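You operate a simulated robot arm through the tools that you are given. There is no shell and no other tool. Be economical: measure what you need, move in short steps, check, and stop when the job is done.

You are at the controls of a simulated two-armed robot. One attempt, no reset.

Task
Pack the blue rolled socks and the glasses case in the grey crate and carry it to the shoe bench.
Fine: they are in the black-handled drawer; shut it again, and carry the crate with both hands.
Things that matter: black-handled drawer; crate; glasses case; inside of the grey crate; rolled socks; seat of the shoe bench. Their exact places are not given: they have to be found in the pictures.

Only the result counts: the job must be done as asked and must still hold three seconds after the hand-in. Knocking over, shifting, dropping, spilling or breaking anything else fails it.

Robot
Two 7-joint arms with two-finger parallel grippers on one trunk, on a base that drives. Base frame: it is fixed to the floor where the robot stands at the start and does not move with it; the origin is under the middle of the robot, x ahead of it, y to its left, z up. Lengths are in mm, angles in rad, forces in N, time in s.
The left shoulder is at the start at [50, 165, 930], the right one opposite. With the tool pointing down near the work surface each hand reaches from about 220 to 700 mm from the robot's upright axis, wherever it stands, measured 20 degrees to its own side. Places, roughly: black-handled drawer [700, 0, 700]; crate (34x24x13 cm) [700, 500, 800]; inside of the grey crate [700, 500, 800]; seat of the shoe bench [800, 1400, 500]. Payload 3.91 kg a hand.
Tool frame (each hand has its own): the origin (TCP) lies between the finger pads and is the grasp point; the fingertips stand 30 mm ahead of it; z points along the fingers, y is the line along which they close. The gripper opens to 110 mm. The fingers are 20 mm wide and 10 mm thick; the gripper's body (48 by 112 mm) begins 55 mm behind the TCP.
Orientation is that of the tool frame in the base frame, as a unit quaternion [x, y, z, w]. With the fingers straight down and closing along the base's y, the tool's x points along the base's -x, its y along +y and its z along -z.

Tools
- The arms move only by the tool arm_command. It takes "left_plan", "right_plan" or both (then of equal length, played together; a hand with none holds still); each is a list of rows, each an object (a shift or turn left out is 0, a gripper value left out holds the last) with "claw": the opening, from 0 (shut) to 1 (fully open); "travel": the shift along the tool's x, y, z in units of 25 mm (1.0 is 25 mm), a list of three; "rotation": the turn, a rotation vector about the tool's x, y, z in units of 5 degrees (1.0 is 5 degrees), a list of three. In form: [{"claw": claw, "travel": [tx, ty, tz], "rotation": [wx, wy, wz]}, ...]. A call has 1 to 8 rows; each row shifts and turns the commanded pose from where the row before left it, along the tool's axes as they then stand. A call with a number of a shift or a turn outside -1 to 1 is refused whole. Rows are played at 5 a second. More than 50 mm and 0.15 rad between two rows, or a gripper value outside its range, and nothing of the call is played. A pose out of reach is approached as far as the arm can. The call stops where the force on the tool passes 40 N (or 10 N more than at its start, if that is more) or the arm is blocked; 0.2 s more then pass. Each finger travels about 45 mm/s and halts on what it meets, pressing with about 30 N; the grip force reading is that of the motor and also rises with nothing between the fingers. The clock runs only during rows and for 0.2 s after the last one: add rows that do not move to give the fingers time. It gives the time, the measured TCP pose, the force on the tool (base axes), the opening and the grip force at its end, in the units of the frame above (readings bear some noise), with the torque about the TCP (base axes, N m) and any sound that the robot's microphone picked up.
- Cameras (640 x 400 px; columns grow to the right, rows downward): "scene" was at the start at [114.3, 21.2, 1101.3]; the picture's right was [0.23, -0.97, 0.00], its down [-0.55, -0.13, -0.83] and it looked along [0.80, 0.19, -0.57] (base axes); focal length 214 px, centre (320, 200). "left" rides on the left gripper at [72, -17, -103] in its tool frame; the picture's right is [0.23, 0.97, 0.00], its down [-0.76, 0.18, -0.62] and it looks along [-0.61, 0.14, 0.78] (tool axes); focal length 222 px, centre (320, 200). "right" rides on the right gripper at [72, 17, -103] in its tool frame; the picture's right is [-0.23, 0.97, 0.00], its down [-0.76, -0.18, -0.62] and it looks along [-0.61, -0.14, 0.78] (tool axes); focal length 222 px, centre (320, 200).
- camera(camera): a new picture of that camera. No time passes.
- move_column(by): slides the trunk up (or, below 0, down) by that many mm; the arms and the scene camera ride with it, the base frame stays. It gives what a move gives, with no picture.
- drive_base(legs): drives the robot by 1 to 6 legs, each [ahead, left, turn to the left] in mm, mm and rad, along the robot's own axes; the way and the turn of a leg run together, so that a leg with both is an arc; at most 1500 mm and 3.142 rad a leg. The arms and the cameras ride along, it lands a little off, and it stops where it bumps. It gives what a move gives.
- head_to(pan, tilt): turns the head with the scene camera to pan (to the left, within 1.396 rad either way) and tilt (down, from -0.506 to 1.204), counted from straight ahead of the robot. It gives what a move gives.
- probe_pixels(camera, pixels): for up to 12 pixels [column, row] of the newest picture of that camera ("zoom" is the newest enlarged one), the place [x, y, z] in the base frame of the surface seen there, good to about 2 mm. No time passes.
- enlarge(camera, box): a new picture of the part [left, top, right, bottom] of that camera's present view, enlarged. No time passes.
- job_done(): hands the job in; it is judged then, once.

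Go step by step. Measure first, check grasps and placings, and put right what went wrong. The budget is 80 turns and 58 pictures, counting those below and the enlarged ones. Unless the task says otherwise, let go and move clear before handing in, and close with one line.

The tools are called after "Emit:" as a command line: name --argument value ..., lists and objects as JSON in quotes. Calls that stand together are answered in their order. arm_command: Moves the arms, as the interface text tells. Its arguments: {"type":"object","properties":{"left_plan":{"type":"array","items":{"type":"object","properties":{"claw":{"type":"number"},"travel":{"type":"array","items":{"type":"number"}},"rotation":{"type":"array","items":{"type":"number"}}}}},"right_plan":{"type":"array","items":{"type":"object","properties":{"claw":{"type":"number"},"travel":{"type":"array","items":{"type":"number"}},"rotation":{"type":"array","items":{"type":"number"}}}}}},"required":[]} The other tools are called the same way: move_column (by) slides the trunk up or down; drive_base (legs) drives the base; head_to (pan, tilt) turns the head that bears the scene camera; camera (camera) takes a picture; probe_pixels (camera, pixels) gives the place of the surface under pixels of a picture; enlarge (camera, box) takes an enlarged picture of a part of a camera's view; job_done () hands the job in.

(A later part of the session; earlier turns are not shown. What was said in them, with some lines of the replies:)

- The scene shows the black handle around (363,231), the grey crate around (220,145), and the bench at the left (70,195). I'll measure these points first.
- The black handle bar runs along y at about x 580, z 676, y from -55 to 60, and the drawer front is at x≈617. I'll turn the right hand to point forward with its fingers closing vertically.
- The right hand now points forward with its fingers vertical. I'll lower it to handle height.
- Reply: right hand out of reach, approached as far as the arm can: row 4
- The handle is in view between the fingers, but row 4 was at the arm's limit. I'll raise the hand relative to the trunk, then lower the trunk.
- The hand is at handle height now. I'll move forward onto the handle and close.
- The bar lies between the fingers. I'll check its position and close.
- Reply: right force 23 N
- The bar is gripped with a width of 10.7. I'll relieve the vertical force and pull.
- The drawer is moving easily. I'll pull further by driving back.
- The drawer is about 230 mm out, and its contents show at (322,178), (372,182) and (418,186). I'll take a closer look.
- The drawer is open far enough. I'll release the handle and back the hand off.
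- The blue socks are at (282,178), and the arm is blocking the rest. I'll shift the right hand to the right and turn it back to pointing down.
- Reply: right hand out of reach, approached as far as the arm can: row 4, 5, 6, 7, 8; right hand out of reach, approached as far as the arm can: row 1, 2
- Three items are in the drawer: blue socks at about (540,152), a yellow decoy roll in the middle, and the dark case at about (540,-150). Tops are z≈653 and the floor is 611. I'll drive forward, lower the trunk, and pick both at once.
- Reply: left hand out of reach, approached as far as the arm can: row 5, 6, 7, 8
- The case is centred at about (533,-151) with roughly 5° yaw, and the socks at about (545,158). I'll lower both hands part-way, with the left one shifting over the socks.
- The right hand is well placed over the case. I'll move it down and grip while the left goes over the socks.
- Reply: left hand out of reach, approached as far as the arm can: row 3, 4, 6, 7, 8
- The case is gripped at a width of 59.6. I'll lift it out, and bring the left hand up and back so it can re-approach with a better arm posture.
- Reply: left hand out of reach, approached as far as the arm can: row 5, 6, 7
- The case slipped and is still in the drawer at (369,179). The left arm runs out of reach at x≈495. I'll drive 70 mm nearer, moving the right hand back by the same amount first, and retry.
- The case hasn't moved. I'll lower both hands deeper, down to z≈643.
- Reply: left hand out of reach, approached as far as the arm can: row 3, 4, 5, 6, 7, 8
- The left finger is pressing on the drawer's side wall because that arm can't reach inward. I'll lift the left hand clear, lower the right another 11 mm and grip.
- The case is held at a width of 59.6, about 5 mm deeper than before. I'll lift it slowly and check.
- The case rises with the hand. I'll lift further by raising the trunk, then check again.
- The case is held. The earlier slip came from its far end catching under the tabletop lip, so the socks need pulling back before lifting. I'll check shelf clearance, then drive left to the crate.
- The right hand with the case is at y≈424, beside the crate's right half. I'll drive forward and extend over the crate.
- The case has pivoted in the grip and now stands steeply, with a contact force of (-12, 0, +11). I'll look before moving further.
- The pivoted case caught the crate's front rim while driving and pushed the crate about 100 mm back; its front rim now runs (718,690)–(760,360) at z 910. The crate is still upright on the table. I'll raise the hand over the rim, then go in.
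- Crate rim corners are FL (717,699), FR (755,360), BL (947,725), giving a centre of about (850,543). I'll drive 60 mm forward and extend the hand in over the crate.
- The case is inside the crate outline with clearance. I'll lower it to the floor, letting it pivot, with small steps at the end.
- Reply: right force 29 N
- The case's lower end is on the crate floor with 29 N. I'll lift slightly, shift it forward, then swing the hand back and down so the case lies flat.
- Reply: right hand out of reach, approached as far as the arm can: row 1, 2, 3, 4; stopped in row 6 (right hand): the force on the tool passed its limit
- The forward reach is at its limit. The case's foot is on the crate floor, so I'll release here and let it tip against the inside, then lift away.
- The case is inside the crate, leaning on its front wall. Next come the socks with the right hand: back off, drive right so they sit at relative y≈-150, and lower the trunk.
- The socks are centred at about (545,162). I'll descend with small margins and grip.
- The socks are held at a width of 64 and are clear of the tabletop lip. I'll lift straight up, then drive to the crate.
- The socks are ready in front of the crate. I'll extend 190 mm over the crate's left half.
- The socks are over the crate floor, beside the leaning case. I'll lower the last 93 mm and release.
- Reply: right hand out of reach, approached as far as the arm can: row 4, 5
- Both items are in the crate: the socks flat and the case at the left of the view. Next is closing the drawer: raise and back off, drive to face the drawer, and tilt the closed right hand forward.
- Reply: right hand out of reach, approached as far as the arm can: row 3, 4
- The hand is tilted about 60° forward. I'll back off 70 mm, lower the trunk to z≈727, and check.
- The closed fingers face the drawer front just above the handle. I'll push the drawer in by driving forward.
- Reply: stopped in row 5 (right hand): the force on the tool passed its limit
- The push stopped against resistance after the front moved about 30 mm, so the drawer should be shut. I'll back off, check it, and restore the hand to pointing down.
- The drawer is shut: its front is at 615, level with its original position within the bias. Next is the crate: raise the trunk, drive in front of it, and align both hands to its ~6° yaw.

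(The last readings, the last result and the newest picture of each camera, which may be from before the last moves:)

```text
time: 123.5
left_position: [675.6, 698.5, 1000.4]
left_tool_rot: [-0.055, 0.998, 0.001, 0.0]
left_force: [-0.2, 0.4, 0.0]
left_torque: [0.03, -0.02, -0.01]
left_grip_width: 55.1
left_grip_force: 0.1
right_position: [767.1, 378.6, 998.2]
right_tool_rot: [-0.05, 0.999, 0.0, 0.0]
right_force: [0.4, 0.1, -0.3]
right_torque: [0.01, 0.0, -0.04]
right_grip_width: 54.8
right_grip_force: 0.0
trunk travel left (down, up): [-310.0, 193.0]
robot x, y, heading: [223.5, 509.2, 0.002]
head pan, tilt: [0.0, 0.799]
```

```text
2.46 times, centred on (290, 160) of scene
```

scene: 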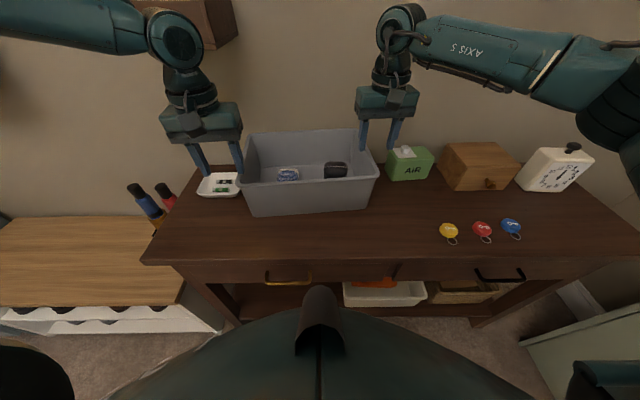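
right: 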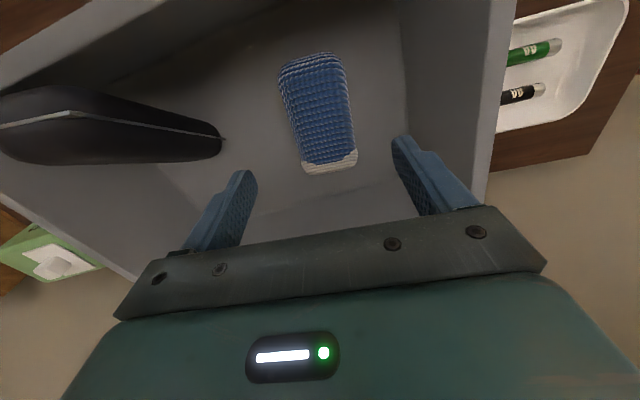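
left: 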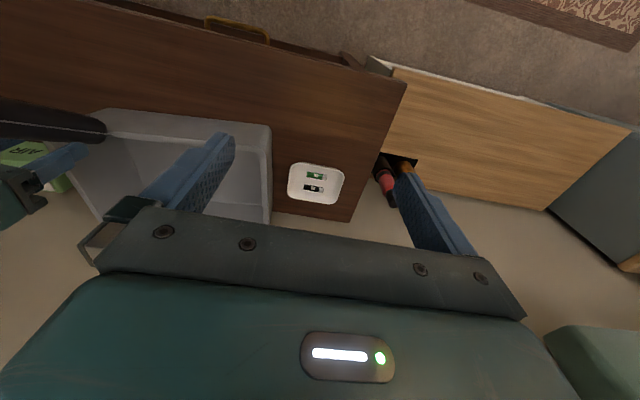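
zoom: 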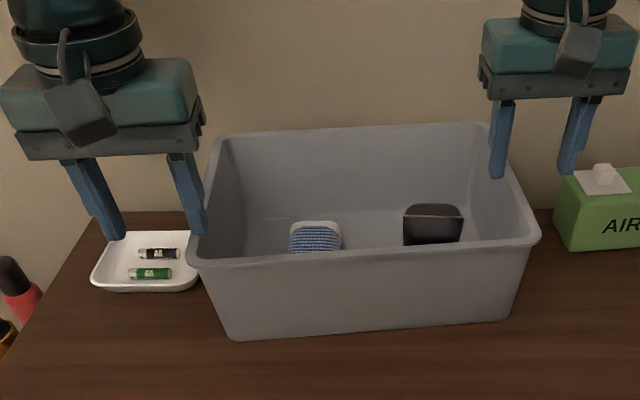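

Emit:
probe_pixels --camera "zoom" --pixels '[[190, 259], [540, 236], [217, 138], [480, 124], [210, 170], [505, 165], [520, 195], [232, 338], [510, 318], [195, 285], [190, 230], [530, 215]]'

Emit:
camera --camera "left"

Emit:
camera --camera "right"

```text
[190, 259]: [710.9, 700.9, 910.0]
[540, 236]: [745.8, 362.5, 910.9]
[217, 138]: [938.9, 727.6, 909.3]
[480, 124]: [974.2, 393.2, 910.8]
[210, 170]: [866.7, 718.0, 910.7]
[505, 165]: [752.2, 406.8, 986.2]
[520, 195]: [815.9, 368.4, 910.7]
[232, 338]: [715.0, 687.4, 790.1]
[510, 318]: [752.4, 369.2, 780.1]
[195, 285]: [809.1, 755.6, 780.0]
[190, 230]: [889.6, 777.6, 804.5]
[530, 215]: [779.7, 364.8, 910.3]
```

```text
13 pictures are left
```

left: 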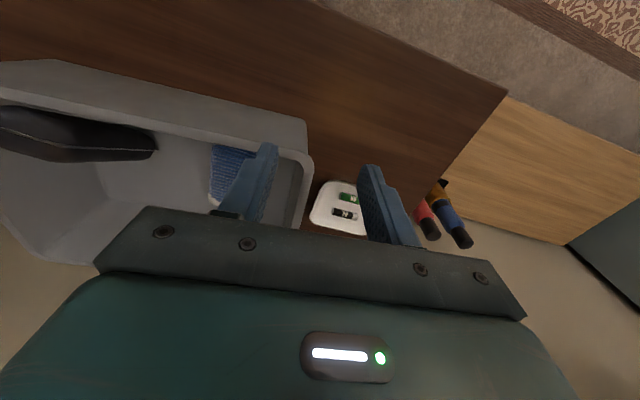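

```text
12 pictures are left
```

right: 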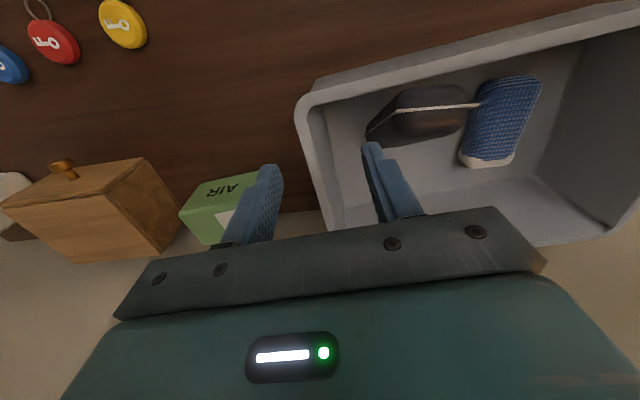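

Rim corners now measure FL (711,701), FR (746,362), BL (939,728), BR (974,393). The wall shelf near x 823 would obstruct the left wrist at mid-wall. So I'll first grip both end walls near the front and drag the crate back toward me.

Emit:
arm_command --left_plan '[{"travel": [-0.9, -0.1, 0]}, {"travel": [-0.9, -0.1, 0]}, {"travel": [-0.9, 0, 0]}, {"travel": [0, 0, 0.9]}, {"travel": [0, 0, 0.5]}, {}]' --right_plan '[{"travel": [-0.4, -0.2, 0]}, {"travel": [-0.4, -0.15, 0]}, {}, {"travel": [0, 0, 0.9]}, {"travel": [0, 0, 0.5]}, {}]'

Emit:
enlarge --camera "scene" --box '[160, 90, 420, 230]'

```text
time: 124.9
left_position: [742.8, 700.7, 964.0]
left_tool_rot: [-0.054, 0.999, 0.0, 0.0]
left_force: [0.9, -0.2, 0.3]
left_torque: [0.01, -0.03, -0.01]
left_grip_width: 54.9
left_grip_force: 0.1
right_position: [786.1, 371.5, 964.3]
right_tool_rot: [-0.05, 0.999, 0.001, 0.0]
right_force: [0.3, -0.4, 0.1]
right_torque: [0.0, -0.02, 0.02]
right_grip_width: 54.8
right_grip_force: 0.1
trunk travel left (down, up): [-310.0, 193.0]
robot x, y, heading: [225.0, 507.8, -0.005]
head pan, tilt: [0.0, 0.799]
```

```text
2.46 times, centred on (290, 160) of scene
```

zoom: 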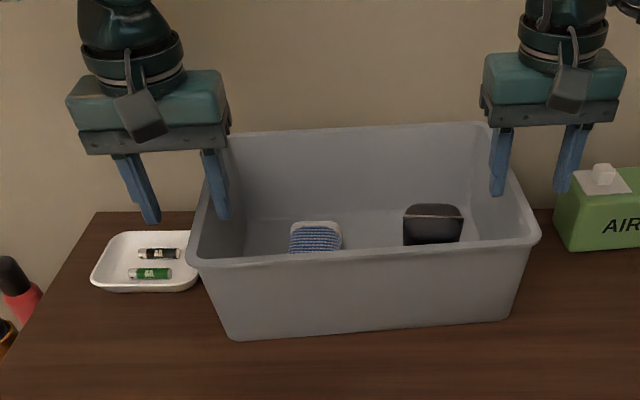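

Both hands straddle their walls. I'll lower 60 mm and close both.

Emit:
arm_command --left_plan '[{"travel": [0, 0, 0.8]}, {"travel": [0, 0, 0.8]}, {"travel": [0, 0, 0.8]}, {}]' --right_plan '[{"travel": [0, 0, 0.8]}, {"travel": [0, 0, 0.8]}, {"travel": [0, 0, 0.8]}, {}]'

Emit:
arm_command --left_plan '[{"claw": 0}, {}, {}, {}, {}]' --right_plan '[{"claw": 0}, {}, {}, {}, {}]'

```text
time: 125.9
left_position: [742.1, 704.0, 905.5]
left_tool_rot: [-0.054, 0.999, 0.0, 0.001]
left_force: [-0.1, 0.0, -0.4]
left_torque: [-0.01, -0.02, 0.02]
left_grip_width: 55.0
left_grip_force: 0.1
right_position: [787.5, 370.9, 901.9]
right_tool_rot: [-0.049, 0.999, 0.001, 0.0]
right_force: [-0.6, -0.1, -0.2]
right_torque: [-0.01, 0.01, -0.03]
right_grip_width: 55.2
right_grip_force: 0.1
trunk travel left (down, up): [-310.0, 193.0]
robot x, y, heading: [229.1, 511.8, -0.005]
head pan, tilt: [0.0, 0.799]
```

```text
time: 127.1
left_position: [742.3, 702.0, 906.2]
left_tool_rot: [-0.053, 0.999, -0.002, 0.001]
left_force: [0.5, -9.1, 0.4]
left_torque: [-1.12, -0.23, -0.16]
left_grip_width: 5.9
left_grip_force: 29.9
right_position: [786.4, 372.0, 902.9]
right_tool_rot: [-0.051, 0.999, 0.002, 0.0]
right_force: [-1.9, 8.5, -0.7]
right_torque: [1.19, 0.04, -0.02]
right_grip_width: 6.1
right_grip_force: 29.7
trunk travel left (down, up): [-310.0, 193.0]
robot x, y, heading: [225.0, 508.1, 0.0]
head pan, tilt: [0.0, 0.799]
```

Both walls are gripped, about 6 mm thick. I'll drag the crate back 105 mm, staying on the table.

Emit:
drive_base --legs '[[-105, 0, 0]]'

Emit:
arm_command --left_plan '[{"claw": 0.5}, {}, {}, {"travel": [0, 0, -0.8]}, {"travel": [0, 0, -0.8]}, {"travel": [0, 0, -0.8]}]' --right_plan '[{"claw": 0.5}, {}, {}, {"travel": [0, 0, -0.8]}, {"travel": [0, 0, -0.8]}, {"travel": [0, 0, -0.8]}]'

Emit:
camera --camera "scene"

```text
time: 128.3
left_position: [639.7, 702.0, 906.8]
left_tool_rot: [-0.051, 0.999, -0.002, 0.002]
left_force: [1.6, -16.6, 1.6]
left_torque: [-1.27, 0.02, -0.22]
left_grip_width: 6.1
left_grip_force: 30.0
right_position: [683.0, 371.5, 902.6]
right_tool_rot: [-0.05, 0.999, 0.001, 0.0]
right_force: [-1.6, 16.4, 0.7]
right_torque: [1.33, -0.08, -0.06]
right_grip_width: 5.9
right_grip_force: 30.4
trunk travel left (down, up): [-310.0, 193.0]
robot x, y, heading: [124.7, 510.1, -0.002]
head pan, tilt: [0.0, 0.799]
```

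```text
time: 129.7
left_position: [639.7, 701.5, 965.5]
left_tool_rot: [-0.052, 0.999, -0.001, 0.002]
left_force: [0.6, 0.5, 1.1]
left_torque: [-0.01, -0.01, 0.0]
left_grip_width: 55.1
left_grip_force: 0.0
right_position: [681.3, 372.3, 963.5]
right_tool_rot: [-0.05, 0.999, 0.0, 0.0]
right_force: [0.5, 0.6, 1.0]
right_torque: [-0.01, 0.01, 0.04]
right_grip_width: 55.0
right_grip_force: 0.0
trunk travel left (down, up): [-310.0, 193.0]
robot x, y, heading: [120.5, 506.2, -0.006]
head pan, tilt: [0.0, 0.799]
```

```text
10 pictures are left
```

scene: 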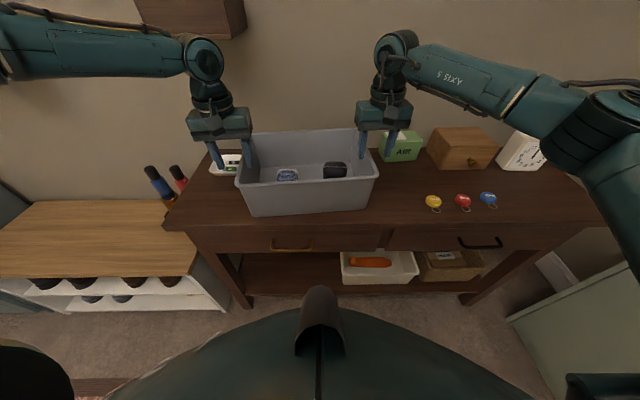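

The crate came along. I'll confirm its corners with free probes while driving 80 mm forward to the mid-wall grip spots.

Emit:
probe_pixels --camera "scene" --pixels '[[237, 184], [378, 177], [252, 134], [285, 172], [335, 170], [250, 214]]'

Emit:
drive_base --legs '[[80, 9, 0.003]]'

Emit:
enlarge --camera "scene" --box '[180, 90, 440, 250]'

Emit:
probe_pixels --camera "zoom" --pixels '[[200, 200], [480, 200]]'

```text
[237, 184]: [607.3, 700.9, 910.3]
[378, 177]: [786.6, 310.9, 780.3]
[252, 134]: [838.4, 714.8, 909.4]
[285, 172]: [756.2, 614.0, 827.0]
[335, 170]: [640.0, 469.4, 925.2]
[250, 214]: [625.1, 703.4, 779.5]
```

```text
time: 130.7
left_position: [717.0, 711.5, 964.0]
left_tool_rot: [-0.053, 0.999, -0.002, 0.001]
left_force: [0.2, -0.7, -0.7]
left_torque: [-0.01, 0.04, -0.02]
left_grip_width: 54.6
left_grip_force: 0.0
right_position: [759.7, 381.4, 963.2]
right_tool_rot: [-0.051, 0.999, 0.0, 0.0]
right_force: [-0.3, 0.0, -0.2]
right_torque: [0.0, 0.01, 0.04]
right_grip_width: 55.0
right_grip_force: 0.0
trunk travel left (down, up): [-310.0, 193.0]
robot x, y, heading: [195.8, 516.3, -0.007]
head pan, tilt: [0.0, 0.799]
```

```text
2.46 times, centred on (310, 170) of scene
```

zoom: 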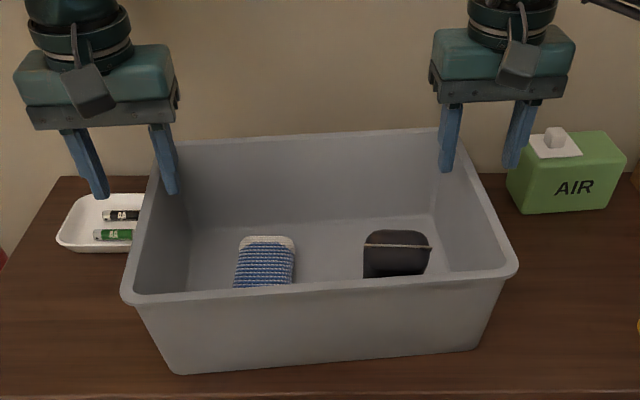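

```text
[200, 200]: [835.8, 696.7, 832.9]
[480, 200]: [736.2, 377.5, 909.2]
```

Emit:
probe_pixels --camera "zoom" --pixels '[[395, 235], [395, 245], [395, 255], [395, 272], [370, 240], [425, 250], [395, 282], [265, 240], [265, 265], [265, 282], [320, 290]]'

```text
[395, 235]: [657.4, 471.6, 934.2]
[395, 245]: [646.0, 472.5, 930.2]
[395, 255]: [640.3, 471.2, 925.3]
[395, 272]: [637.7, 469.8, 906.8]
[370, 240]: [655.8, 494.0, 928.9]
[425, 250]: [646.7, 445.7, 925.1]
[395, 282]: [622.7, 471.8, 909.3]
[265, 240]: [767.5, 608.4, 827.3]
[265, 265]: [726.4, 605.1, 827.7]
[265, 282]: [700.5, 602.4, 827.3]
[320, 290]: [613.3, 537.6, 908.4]
```

The case stands upright against the front wall, with its top at z 934, x≈640–665. I'll tip it flat into the crate with the closed right fingers before carrying.

Emit:
arm_command --right_plan '[{"travel": [0, 0, -0.9], "claw": 0}, {"travel": [1, 0.7, 0]}, {"travel": [1, 0.7, 0]}, {"travel": [1, 0.7, 0]}, {"travel": [1, 0.7, 0]}, {"travel": [1, 0.7, 0]}, {"travel": [1, 0.7, 0]}, {"travel": [0.5, 0, 0]}]'

Emit:
arm_command --right_plan '[{"travel": [0, 0, 0.7]}, {"travel": [0, 0, 0.7]}, {}]'

Emit:
enlarge --camera "scene" --box '[180, 90, 440, 250]'

```text
time: 132.5
left_position: [717.1, 712.4, 964.1]
left_tool_rot: [-0.054, 0.999, -0.001, 0.0]
left_force: [-0.5, 0.8, 0.0]
left_torque: [-0.01, 0.01, -0.03]
left_grip_width: 54.8
left_grip_force: 0.1
right_position: [587.3, 469.9, 986.4]
right_tool_rot: [-0.051, 0.999, 0.0, 0.001]
right_force: [0.3, -0.1, -0.7]
right_torque: [-0.02, 0.01, 0.0]
right_grip_width: 0.2
right_grip_force: 30.1
trunk travel left (down, up): [-310.0, 193.0]
robot x, y, heading: [197.4, 520.4, -0.006]
head pan, tilt: [0.0, 0.799]
```

```text
time: 133.3
left_position: [715.8, 711.8, 966.2]
left_tool_rot: [-0.053, 0.999, -0.002, 0.001]
left_force: [-0.3, -0.6, -0.5]
left_torque: [0.01, 0.0, -0.01]
left_grip_width: 55.3
left_grip_force: 0.1
right_position: [587.2, 469.9, 952.5]
right_tool_rot: [-0.05, 0.999, 0.001, 0.0]
right_force: [0.0, 0.0, -0.3]
right_torque: [0.02, 0.05, 0.02]
right_grip_width: 0.0
right_grip_force: 30.0
trunk travel left (down, up): [-310.0, 193.0]
robot x, y, heading: [198.3, 517.3, -0.001]
head pan, tilt: [0.0, 0.799]
```

```text
2.46 times, centred on (310, 170) of scene
```

zoom: 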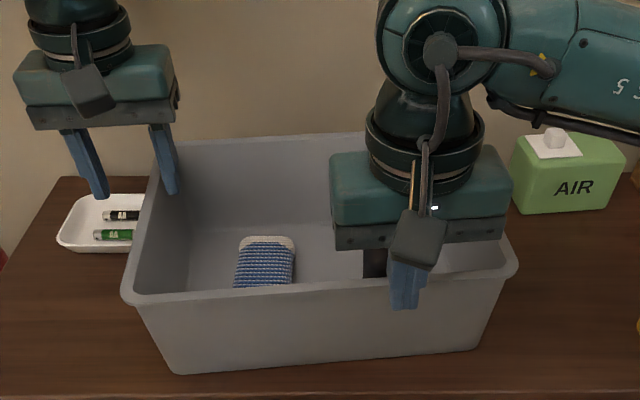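

Emit:
arm_command --right_plan '[{"travel": [-0.6, 0, 0]}, {"travel": [-0.6, 0, 0]}, {"travel": [-0.5, 0, 0]}, {"travel": [-0.5, 0, 0]}, {"travel": [-0.5, 0, 0]}, {"travel": [-0.5, 0, 0]}, {"travel": [-0.5, 0, 0]}, {"travel": [-0.5, 0, 0]}]'

Emit:
arm_command --right_plan '[{"travel": [0, 0, -1]}, {"travel": [-1, -0.9, 0]}, {"travel": [-1, -0.9, 0], "claw": 0.5}, {"travel": [-0.7, -0.9, 0]}, {"travel": [0, -0.8, 0]}, {"travel": [0, -0.7, 0]}, {}]'

Emit:
enlarge --camera "scene" --box '[180, 90, 440, 250]'

```text
time: 135.1
left_position: [716.5, 711.6, 964.9]
left_tool_rot: [-0.054, 0.999, -0.002, 0.001]
left_force: [-0.2, -0.2, -0.1]
left_torque: [0.0, -0.04, -0.01]
left_grip_width: 55.4
left_grip_force: 0.1
right_position: [691.1, 480.2, 952.6]
right_tool_rot: [-0.051, 0.999, 0.001, 0.0]
right_force: [0.7, -1.2, -0.2]
right_torque: [-0.01, 0.0, 0.02]
right_grip_width: 0.0
right_grip_force: 30.2
trunk travel left (down, up): [-310.0, 193.0]
robot x, y, heading: [200.6, 518.2, 0.0]
head pan, tilt: [0.0, 0.799]
```

```text
time: 136.7
left_position: [716.0, 712.7, 964.8]
left_tool_rot: [-0.053, 0.999, -0.001, 0.002]
left_force: [1.8, -1.7, -0.1]
left_torque: [0.01, -0.01, 0.01]
left_grip_width: 55.0
left_grip_force: 0.0
right_position: [768.6, 383.8, 978.2]
right_tool_rot: [-0.051, 0.999, 0.0, 0.0]
right_force: [0.5, 0.2, 0.2]
right_torque: [0.03, -0.02, 0.0]
right_grip_width: 55.0
right_grip_force: 0.1
trunk travel left (down, up): [-310.0, 193.0]
robot x, y, heading: [197.7, 515.0, -0.003]
head pan, tilt: [0.0, 0.799]
```

```text
2.46 times, centred on (310, 170) of scene
```

zoom: 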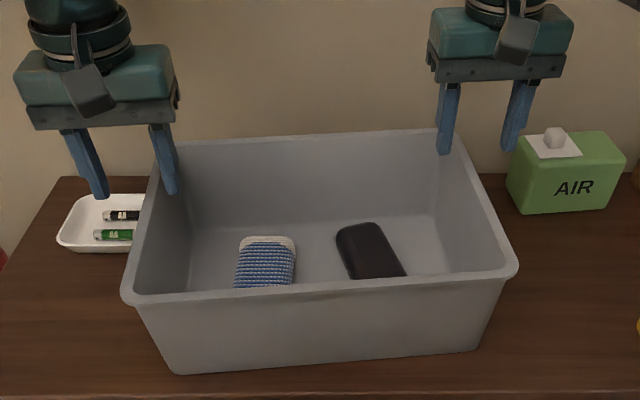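

The case now lies flat in the crate. I'll lower both hands onto the wall midpoints and grip.

Emit:
arm_command --left_plan '[{"travel": [-0.2, -0.1, 0.4]}, {"travel": [0, 0, 0.7]}, {"travel": [0, 0, 0.7]}, {"travel": [0, 0, 0.7]}, {"travel": [0, 0, 0.7]}, {}]' --right_plan '[{"travel": [0.4, 0, 0.7]}, {"travel": [0, 0, 0.75]}, {"travel": [0, 0, 0.75]}, {"travel": [0, 0, 0.75]}, {"travel": [0, 0, 0.75]}, {}]'

Emit:
arm_command --left_plan '[{"claw": 0}, {}, {}, {}, {}, {}]' --right_plan '[{"claw": 0}, {}, {}, {}, {}, {}]'

```text
time: 138.1
left_position: [713.4, 718.3, 889.6]
left_tool_rot: [-0.054, 0.999, -0.003, 0.002]
left_force: [0.0, -0.1, -0.7]
left_torque: [0.0, 0.02, 0.0]
left_grip_width: 54.8
left_grip_force: 0.0
left hand out of reach, approached as far as the arm can: row 4, 5
right_position: [760.5, 383.3, 884.6]
right_tool_rot: [-0.051, 0.999, 0.001, 0.0]
right_force: [-0.4, -0.8, 0.3]
right_torque: [-0.01, 0.0, 0.0]
right_grip_width: 54.7
right_grip_force: 0.1
trunk travel left (down, up): [-310.0, 193.0]
robot x, y, heading: [195.8, 513.7, -0.006]
head pan, tilt: [0.0, 0.799]
```

```text
time: 139.5
left_position: [713.2, 715.5, 889.1]
left_tool_rot: [-0.052, 0.999, -0.005, 0.003]
left_force: [0.3, -20.3, 0.1]
left_torque: [-1.65, 0.1, -0.37]
left_grip_width: 6.3
left_grip_force: 30.0
right_position: [759.7, 383.9, 883.3]
right_tool_rot: [-0.053, 0.999, 0.005, 0.0]
right_force: [-0.4, 20.0, 0.4]
right_torque: [1.71, 0.12, -0.23]
right_grip_width: 6.5
right_grip_force: 29.9
trunk travel left (down, up): [-310.0, 193.0]
robot x, y, heading: [200.1, 519.0, -0.006]
head pan, tilt: [0.0, 0.799]
```

Both walls are gripped. I'll ease the sideways strain, then lift with the trunk.

Emit:
arm_command --left_plan '[{"travel": [0, -0.12, 0]}, {"travel": [0, -0.12, 0]}, {}]' --right_plan '[{"travel": [0, 0.12, 0]}, {"travel": [0, 0.12, 0]}, {}]'

Emit:
move_column --by 60

Emit:
camera --camera "scene"

```text
time: 140.3
left_position: [711.1, 716.6, 890.3]
left_tool_rot: [-0.054, 0.999, -0.001, 0.002]
left_force: [0.4, -4.2, -0.7]
left_torque: [-1.46, -0.91, -0.37]
left_grip_width: 6.6
left_grip_force: 30.1
left hand out of reach, approached as far as the arm can: row 2
right_position: [758.8, 386.5, 883.6]
right_tool_rot: [-0.049, 0.999, 0.0, 0.0]
right_force: [0.3, 1.8, -1.2]
right_torque: [1.68, 0.28, 0.04]
right_grip_width: 7.0
right_grip_force: 30.1
trunk travel left (down, up): [-310.0, 193.0]
robot x, y, heading: [199.3, 518.7, -0.004]
head pan, tilt: [0.0, 0.799]
```

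```text
time: 141.3
left_position: [711.6, 717.4, 948.8]
left_tool_rot: [-0.053, 0.999, -0.001, 0.001]
left_force: [-2.1, 9.7, -3.5]
left_torque: [-1.39, -0.94, -0.32]
left_grip_width: 6.9
left_grip_force: 29.7
right_position: [759.0, 386.2, 943.2]
right_tool_rot: [-0.049, 0.999, 0.0, -0.001]
right_force: [1.2, -9.8, -3.0]
right_torque: [1.55, 0.94, 0.13]
right_grip_width: 7.0
right_grip_force: 30.0
trunk travel left (down, up): [-370.0, 133.0]
robot x, y, heading: [196.9, 516.6, -0.001]
head pan, tilt: [0.0, 0.799]
```

```text
6 pictures are left
```

scene: 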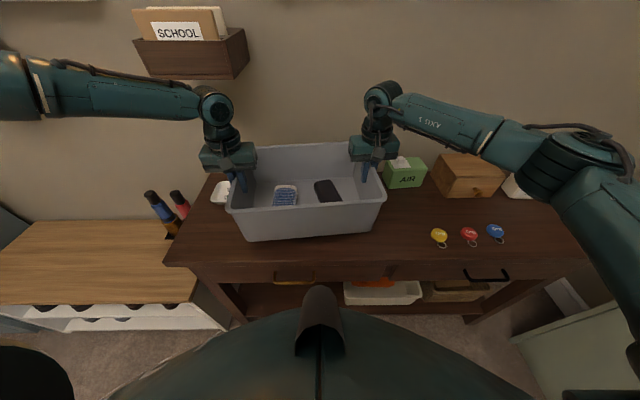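

The crate is off the table with both items inside, about 3 N per hand. I'll back away 300 mm and drive left to the bench.

Emit:
drive_base --legs '[[-300, 0, 0], [0, 420, 0], [0, 415, 0]]'

Emit:
camera --camera "scene"

```text
time: 147.7
left_position: [410.7, 1549.1, 949.2]
left_tool_rot: [-0.054, 0.999, -0.001, 0.001]
left_force: [-4.8, 24.7, -3.4]
left_torque: [-1.4, -0.2, -0.32]
left_grip_width: 6.8
left_grip_force: 30.2
right_position: [457.6, 1219.0, 944.7]
right_tool_rot: [-0.049, 0.999, 0.0, 0.0]
right_force: [4.0, -24.6, -2.5]
right_torque: [1.62, 0.21, 0.14]
right_grip_width: 7.0
right_grip_force: 30.0
trunk travel left (down, up): [-370.0, 133.0]
robot x, y, heading: [-103.6, 1346.4, -0.002]
head pan, tilt: [0.0, 0.799]
```

```text
5 pictures are left
```

scene: 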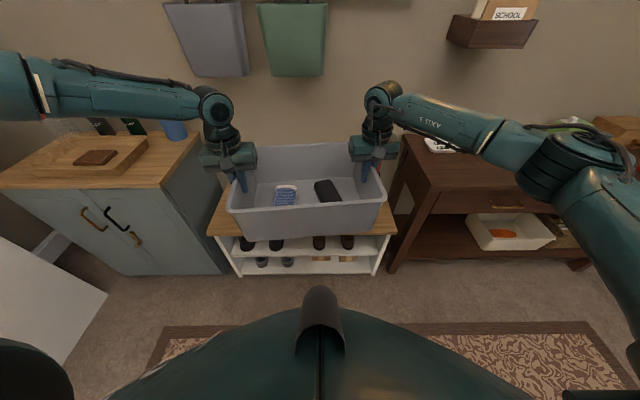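

The bench lies between the table and a cabinet, with bags hanging above. I'll measure the extents before lowering.

Emit:
probe_pixels --camera "scene" --pixels '[[212, 232], [235, 242], [392, 228], [300, 240], [222, 205], [188, 186], [199, 142], [295, 75], [210, 75], [395, 200], [60, 185], [386, 160]]'

Emit:
enlarge --camera "scene" --box '[130, 60, 450, 280]'

```text
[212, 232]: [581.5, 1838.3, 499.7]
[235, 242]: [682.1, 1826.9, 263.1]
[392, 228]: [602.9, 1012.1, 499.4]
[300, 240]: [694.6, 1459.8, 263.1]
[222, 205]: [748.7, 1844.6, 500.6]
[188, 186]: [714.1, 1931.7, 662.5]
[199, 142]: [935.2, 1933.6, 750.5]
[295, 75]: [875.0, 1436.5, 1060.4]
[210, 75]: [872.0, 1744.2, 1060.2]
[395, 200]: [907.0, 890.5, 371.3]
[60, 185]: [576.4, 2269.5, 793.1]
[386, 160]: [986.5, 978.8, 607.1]
```

```text
1.82 times, centred on (290, 170) of scene
```

zoom: 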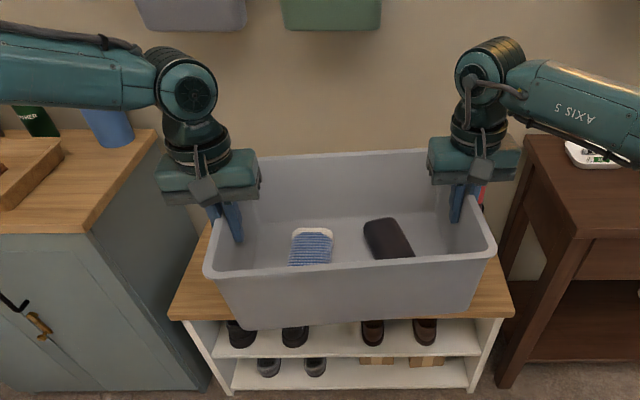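

Emit:
probe_pixels --camera "scene" --pixels '[[5, 85], [40, 90], [100, 95], [180, 100], [215, 105], [5, 60], [440, 120], [520, 150], [600, 200], [635, 310], [230, 130], [375, 130]]'

```text
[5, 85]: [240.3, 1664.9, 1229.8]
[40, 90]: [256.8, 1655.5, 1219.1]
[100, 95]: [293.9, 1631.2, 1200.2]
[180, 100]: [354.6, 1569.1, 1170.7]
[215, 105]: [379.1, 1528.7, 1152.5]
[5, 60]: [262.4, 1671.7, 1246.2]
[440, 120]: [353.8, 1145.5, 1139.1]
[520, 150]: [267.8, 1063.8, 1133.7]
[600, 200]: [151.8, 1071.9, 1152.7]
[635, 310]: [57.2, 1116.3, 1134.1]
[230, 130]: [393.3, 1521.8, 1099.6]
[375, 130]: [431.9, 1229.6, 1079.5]
```

The arms have clearance. I'll shift left 80 mm away from the bottles, lower the trunk 280 mm in the open, then go forward over the seat.

Emit:
drive_base --legs '[[0, 80, 0.002]]'

Emit:
move_column --by -270

Emit:
drive_base --legs '[[310, 0, 0]]'

Emit:
camera --camera "scene"

```text
time: 148.8
left_position: [409.1, 1629.1, 949.3]
left_tool_rot: [-0.056, 0.998, -0.001, 0.001]
left_force: [-0.8, 3.1, -3.8]
left_torque: [-1.52, -0.22, -0.3]
left_grip_width: 7.2
left_grip_force: 29.8
right_position: [457.5, 1300.0, 944.1]
right_tool_rot: [-0.05, 0.999, 0.001, 0.0]
right_force: [0.5, -2.7, -2.8]
right_torque: [1.64, 0.25, 0.08]
right_grip_width: 6.9
right_grip_force: 30.2
trunk travel left (down, up): [-370.0, 133.0]
robot x, y, heading: [-100.4, 1427.0, 0.003]
head pan, tilt: [0.0, 0.799]
```

```text
time: 151.5
left_position: [407.3, 1627.8, 678.6]
left_tool_rot: [-0.055, 0.998, -0.001, 0.0]
left_force: [-0.7, 3.2, -3.8]
left_torque: [-1.48, -0.14, -0.29]
left_grip_width: 7.0
left_grip_force: 30.7
right_position: [458.0, 1298.9, 673.1]
right_tool_rot: [-0.049, 0.999, 0.001, 0.0]
right_force: [1.0, -1.7, -2.1]
right_torque: [1.67, 0.18, 0.12]
right_grip_width: 6.9
right_grip_force: 29.7
trunk travel left (down, up): [-100.0, 403.0]
robot x, y, heading: [-105.0, 1430.6, 0.005]
head pan, tilt: [0.0, 0.799]
```

```text
time: 153.6
left_position: [717.0, 1628.3, 679.1]
left_tool_rot: [-0.056, 0.998, -0.001, 0.001]
left_force: [-0.8, 3.0, -3.7]
left_torque: [-1.52, -0.14, -0.3]
left_grip_width: 7.0
left_grip_force: 30.0
right_position: [767.2, 1300.8, 673.0]
right_tool_rot: [-0.051, 0.999, 0.001, 0.0]
right_force: [0.7, -2.4, -3.4]
right_torque: [1.7, 0.15, 0.15]
right_grip_width: 7.1
right_grip_force: 30.1
trunk travel left (down, up): [-100.0, 403.0]
robot x, y, heading: [204.3, 1427.9, 0.003]
head pan, tilt: [0.0, 0.799]
```

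```text
3 pictures are left
```

scene: 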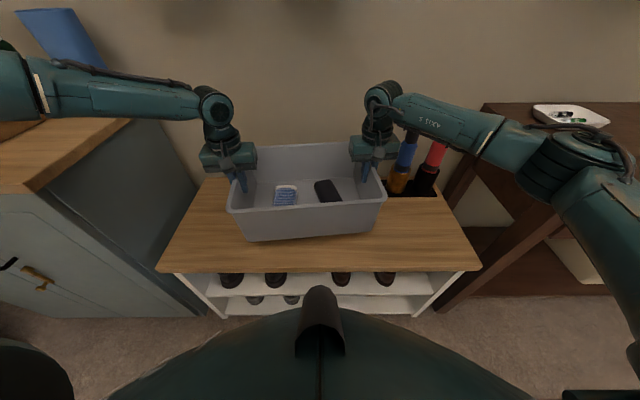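

Emit:
probe_pixels --camera "scene" --pixels '[[207, 182], [215, 178], [400, 190], [436, 195], [408, 155], [436, 152], [395, 200], [440, 120], [228, 208], [386, 200], [250, 145], [375, 225]]'

```text
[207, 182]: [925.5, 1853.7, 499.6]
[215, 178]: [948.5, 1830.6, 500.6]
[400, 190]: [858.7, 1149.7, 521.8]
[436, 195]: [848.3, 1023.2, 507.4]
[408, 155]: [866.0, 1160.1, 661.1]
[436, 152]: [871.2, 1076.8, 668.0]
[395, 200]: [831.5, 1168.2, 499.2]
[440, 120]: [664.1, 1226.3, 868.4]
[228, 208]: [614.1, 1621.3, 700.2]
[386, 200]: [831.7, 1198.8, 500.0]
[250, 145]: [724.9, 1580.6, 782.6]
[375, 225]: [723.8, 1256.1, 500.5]
```

The crate is over the seat, clear of the bottle stand, with its bottom at about z 570. I'll lower it 64 mm, then a little more until it touches.

Emit:
move_column --by -62

Emit:
move_column --by -6

```text
time: 154.7
left_position: [717.1, 1629.3, 616.6]
left_tool_rot: [-0.056, 0.998, -0.002, 0.001]
left_force: [-0.8, 1.6, -2.7]
left_torque: [-1.49, -0.17, -0.33]
left_grip_width: 7.1
left_grip_force: 29.5
right_position: [767.2, 1300.9, 611.2]
right_tool_rot: [-0.051, 0.999, 0.0, 0.0]
right_force: [-0.3, -1.5, -2.3]
right_torque: [1.67, 0.19, 0.13]
right_grip_width: 7.1
right_grip_force: 29.9
trunk travel left (down, up): [-38.0, 465.0]
robot x, y, heading: [205.4, 1429.1, 0.001]
head pan, tilt: [0.0, 0.799]
```

```text
time: 155.2
left_position: [716.4, 1629.4, 610.8]
left_tool_rot: [-0.057, 0.998, 0.0, 0.002]
left_force: [-0.5, 2.5, -4.3]
left_torque: [-1.54, -0.18, -0.28]
left_grip_width: 6.6
left_grip_force: 29.9
right_position: [766.4, 1300.0, 605.8]
right_tool_rot: [-0.05, 0.999, 0.001, -0.001]
right_force: [0.5, -2.7, -1.5]
right_torque: [1.66, 0.2, 0.11]
right_grip_width: 6.8
right_grip_force: 30.3
trunk travel left (down, up): [-32.0, 471.0]
robot x, y, heading: [205.6, 1430.4, 0.007]
head pan, tilt: [0.0, 0.799]
```

Emit:
move_column --by -3

```text
time: 155.7
left_position: [716.8, 1628.7, 608.8]
left_tool_rot: [-0.056, 0.998, -0.001, 0.002]
left_force: [-3.6, 3.5, 5.0]
left_torque: [-1.53, 0.26, -0.34]
left_grip_width: 6.8
left_grip_force: 30.3
right_position: [766.2, 1299.7, 604.0]
right_tool_rot: [-0.05, 0.999, 0.001, 0.001]
right_force: [1.1, -2.5, 2.0]
right_torque: [1.64, 0.43, 0.13]
right_grip_width: 6.9
right_grip_force: 29.7
trunk travel left (down, up): [-29.0, 474.0]
robot x, y, heading: [205.9, 1428.8, 0.002]
head pan, tilt: [0.0, 0.799]
```

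The forces turned upward (+5 and +2 N), so the crate is resting on the seat. I'll open both grippers and rise clear.

Emit:
arm_command --left_plan '[{"claw": 0.5}, {}, {}, {}]' --right_plan '[{"claw": 0.5}, {}, {}, {}]'

Emit:
move_column --by 160

Emit:
drive_base --legs '[[-250, 0, 0]]'

Emit:
camera --camera "scene"

```text
time: 156.7
left_position: [715.7, 1629.0, 608.9]
left_tool_rot: [-0.055, 0.998, -0.001, 0.001]
left_force: [-0.2, -0.2, -0.8]
left_torque: [0.01, -0.01, -0.02]
left_grip_width: 55.1
left_grip_force: 0.1
right_position: [766.9, 1300.7, 603.1]
right_tool_rot: [-0.051, 0.999, 0.001, 0.0]
right_force: [-0.1, 0.4, 0.2]
right_torque: [-0.01, -0.02, -0.02]
right_grip_width: 55.0
right_grip_force: 0.0
trunk travel left (down, up): [-29.0, 474.0]
robot x, y, heading: [202.7, 1427.8, 0.001]
head pan, tilt: [0.0, 0.799]
```

```text
time: 158.6
left_position: [717.1, 1629.5, 768.0]
left_tool_rot: [-0.056, 0.998, 0.0, 0.001]
left_force: [-0.1, -0.4, -1.4]
left_torque: [0.02, 0.01, -0.04]
left_grip_width: 55.0
left_grip_force: 0.1
right_position: [766.3, 1301.0, 761.7]
right_tool_rot: [-0.051, 0.999, 0.001, 0.0]
right_force: [-0.7, 0.5, -0.7]
right_torque: [0.01, 0.0, -0.01]
right_grip_width: 55.2
right_grip_force: 0.1
trunk travel left (down, up): [-189.0, 314.0]
robot x, y, heading: [206.5, 1426.8, -0.001]
head pan, tilt: [0.0, 0.799]
```

```text
time: 160.4
left_position: [469.9, 1628.9, 768.3]
left_tool_rot: [-0.055, 0.998, -0.001, 0.001]
left_force: [-0.5, 1.6, -0.6]
left_torque: [-0.04, 0.02, 0.0]
left_grip_width: 54.8
left_grip_force: 0.0
right_position: [517.7, 1298.6, 761.9]
right_tool_rot: [-0.049, 0.999, 0.001, 0.0]
right_force: [0.1, 0.0, -0.8]
right_torque: [-0.03, 0.02, -0.01]
right_grip_width: 55.0
right_grip_force: 0.1
trunk travel left (down, up): [-189.0, 314.0]
robot x, y, heading: [-42.4, 1427.4, -0.002]
head pan, tilt: [0.0, 0.799]
```

```text
2 pictures are left
```

scene: 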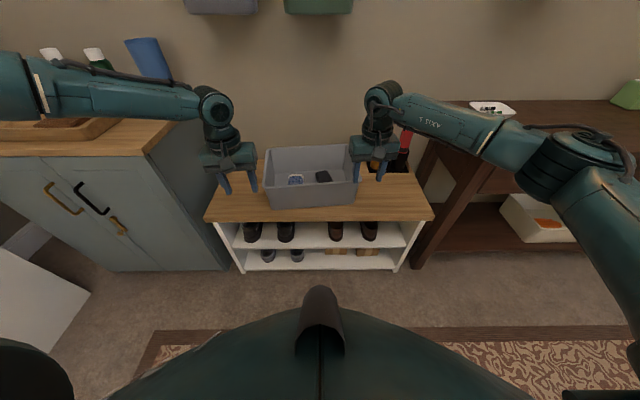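

The crate rests on the bench seat with both items in it and the hands clear. One last look at the drawer and table.

Emit:
head_to --pan -0.85 --tilt 0.35

Emit:
camera --camera "scene"

```text
time: 161.5
left_position: [470.1, 1629.1, 767.6]
left_tool_rot: [-0.055, 0.998, -0.002, 0.001]
left_force: [-0.4, 0.2, 0.4]
left_torque: [0.03, 0.06, 0.01]
left_grip_width: 55.1
left_grip_force: 0.0
right_position: [518.9, 1298.0, 762.2]
right_tool_rot: [-0.05, 0.999, 0.001, 0.0]
right_force: [0.2, -0.1, -0.2]
right_torque: [-0.01, 0.02, -0.01]
right_grip_width: 55.1
right_grip_force: 0.1
trunk travel left (down, up): [-189.0, 314.0]
robot x, y, heading: [-43.6, 1428.5, 0.002]
head pan, tilt: [-0.85, 0.351]
```

```text
1 pictures are left
```

scene: 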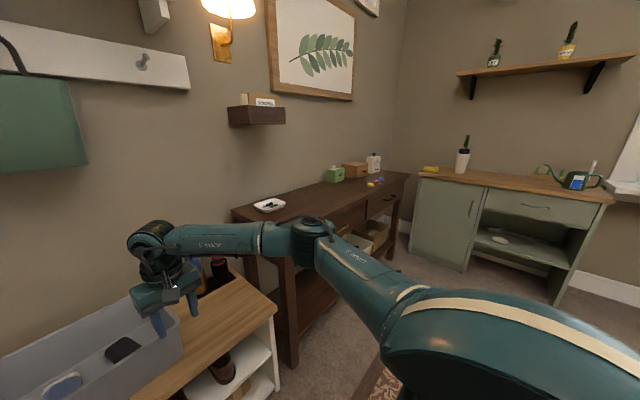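

The black-handled drawer is flush, the things on the table are undisturbed, and both items are in the crate on the bench. I'm handing in.

Emit:
job_done

```text
The job is handed in.
```

The blue rolled socks and the glasses case are in the grey crate on the shoe bench seat, carried there with both hands, and the black-handled drawer is shut again.
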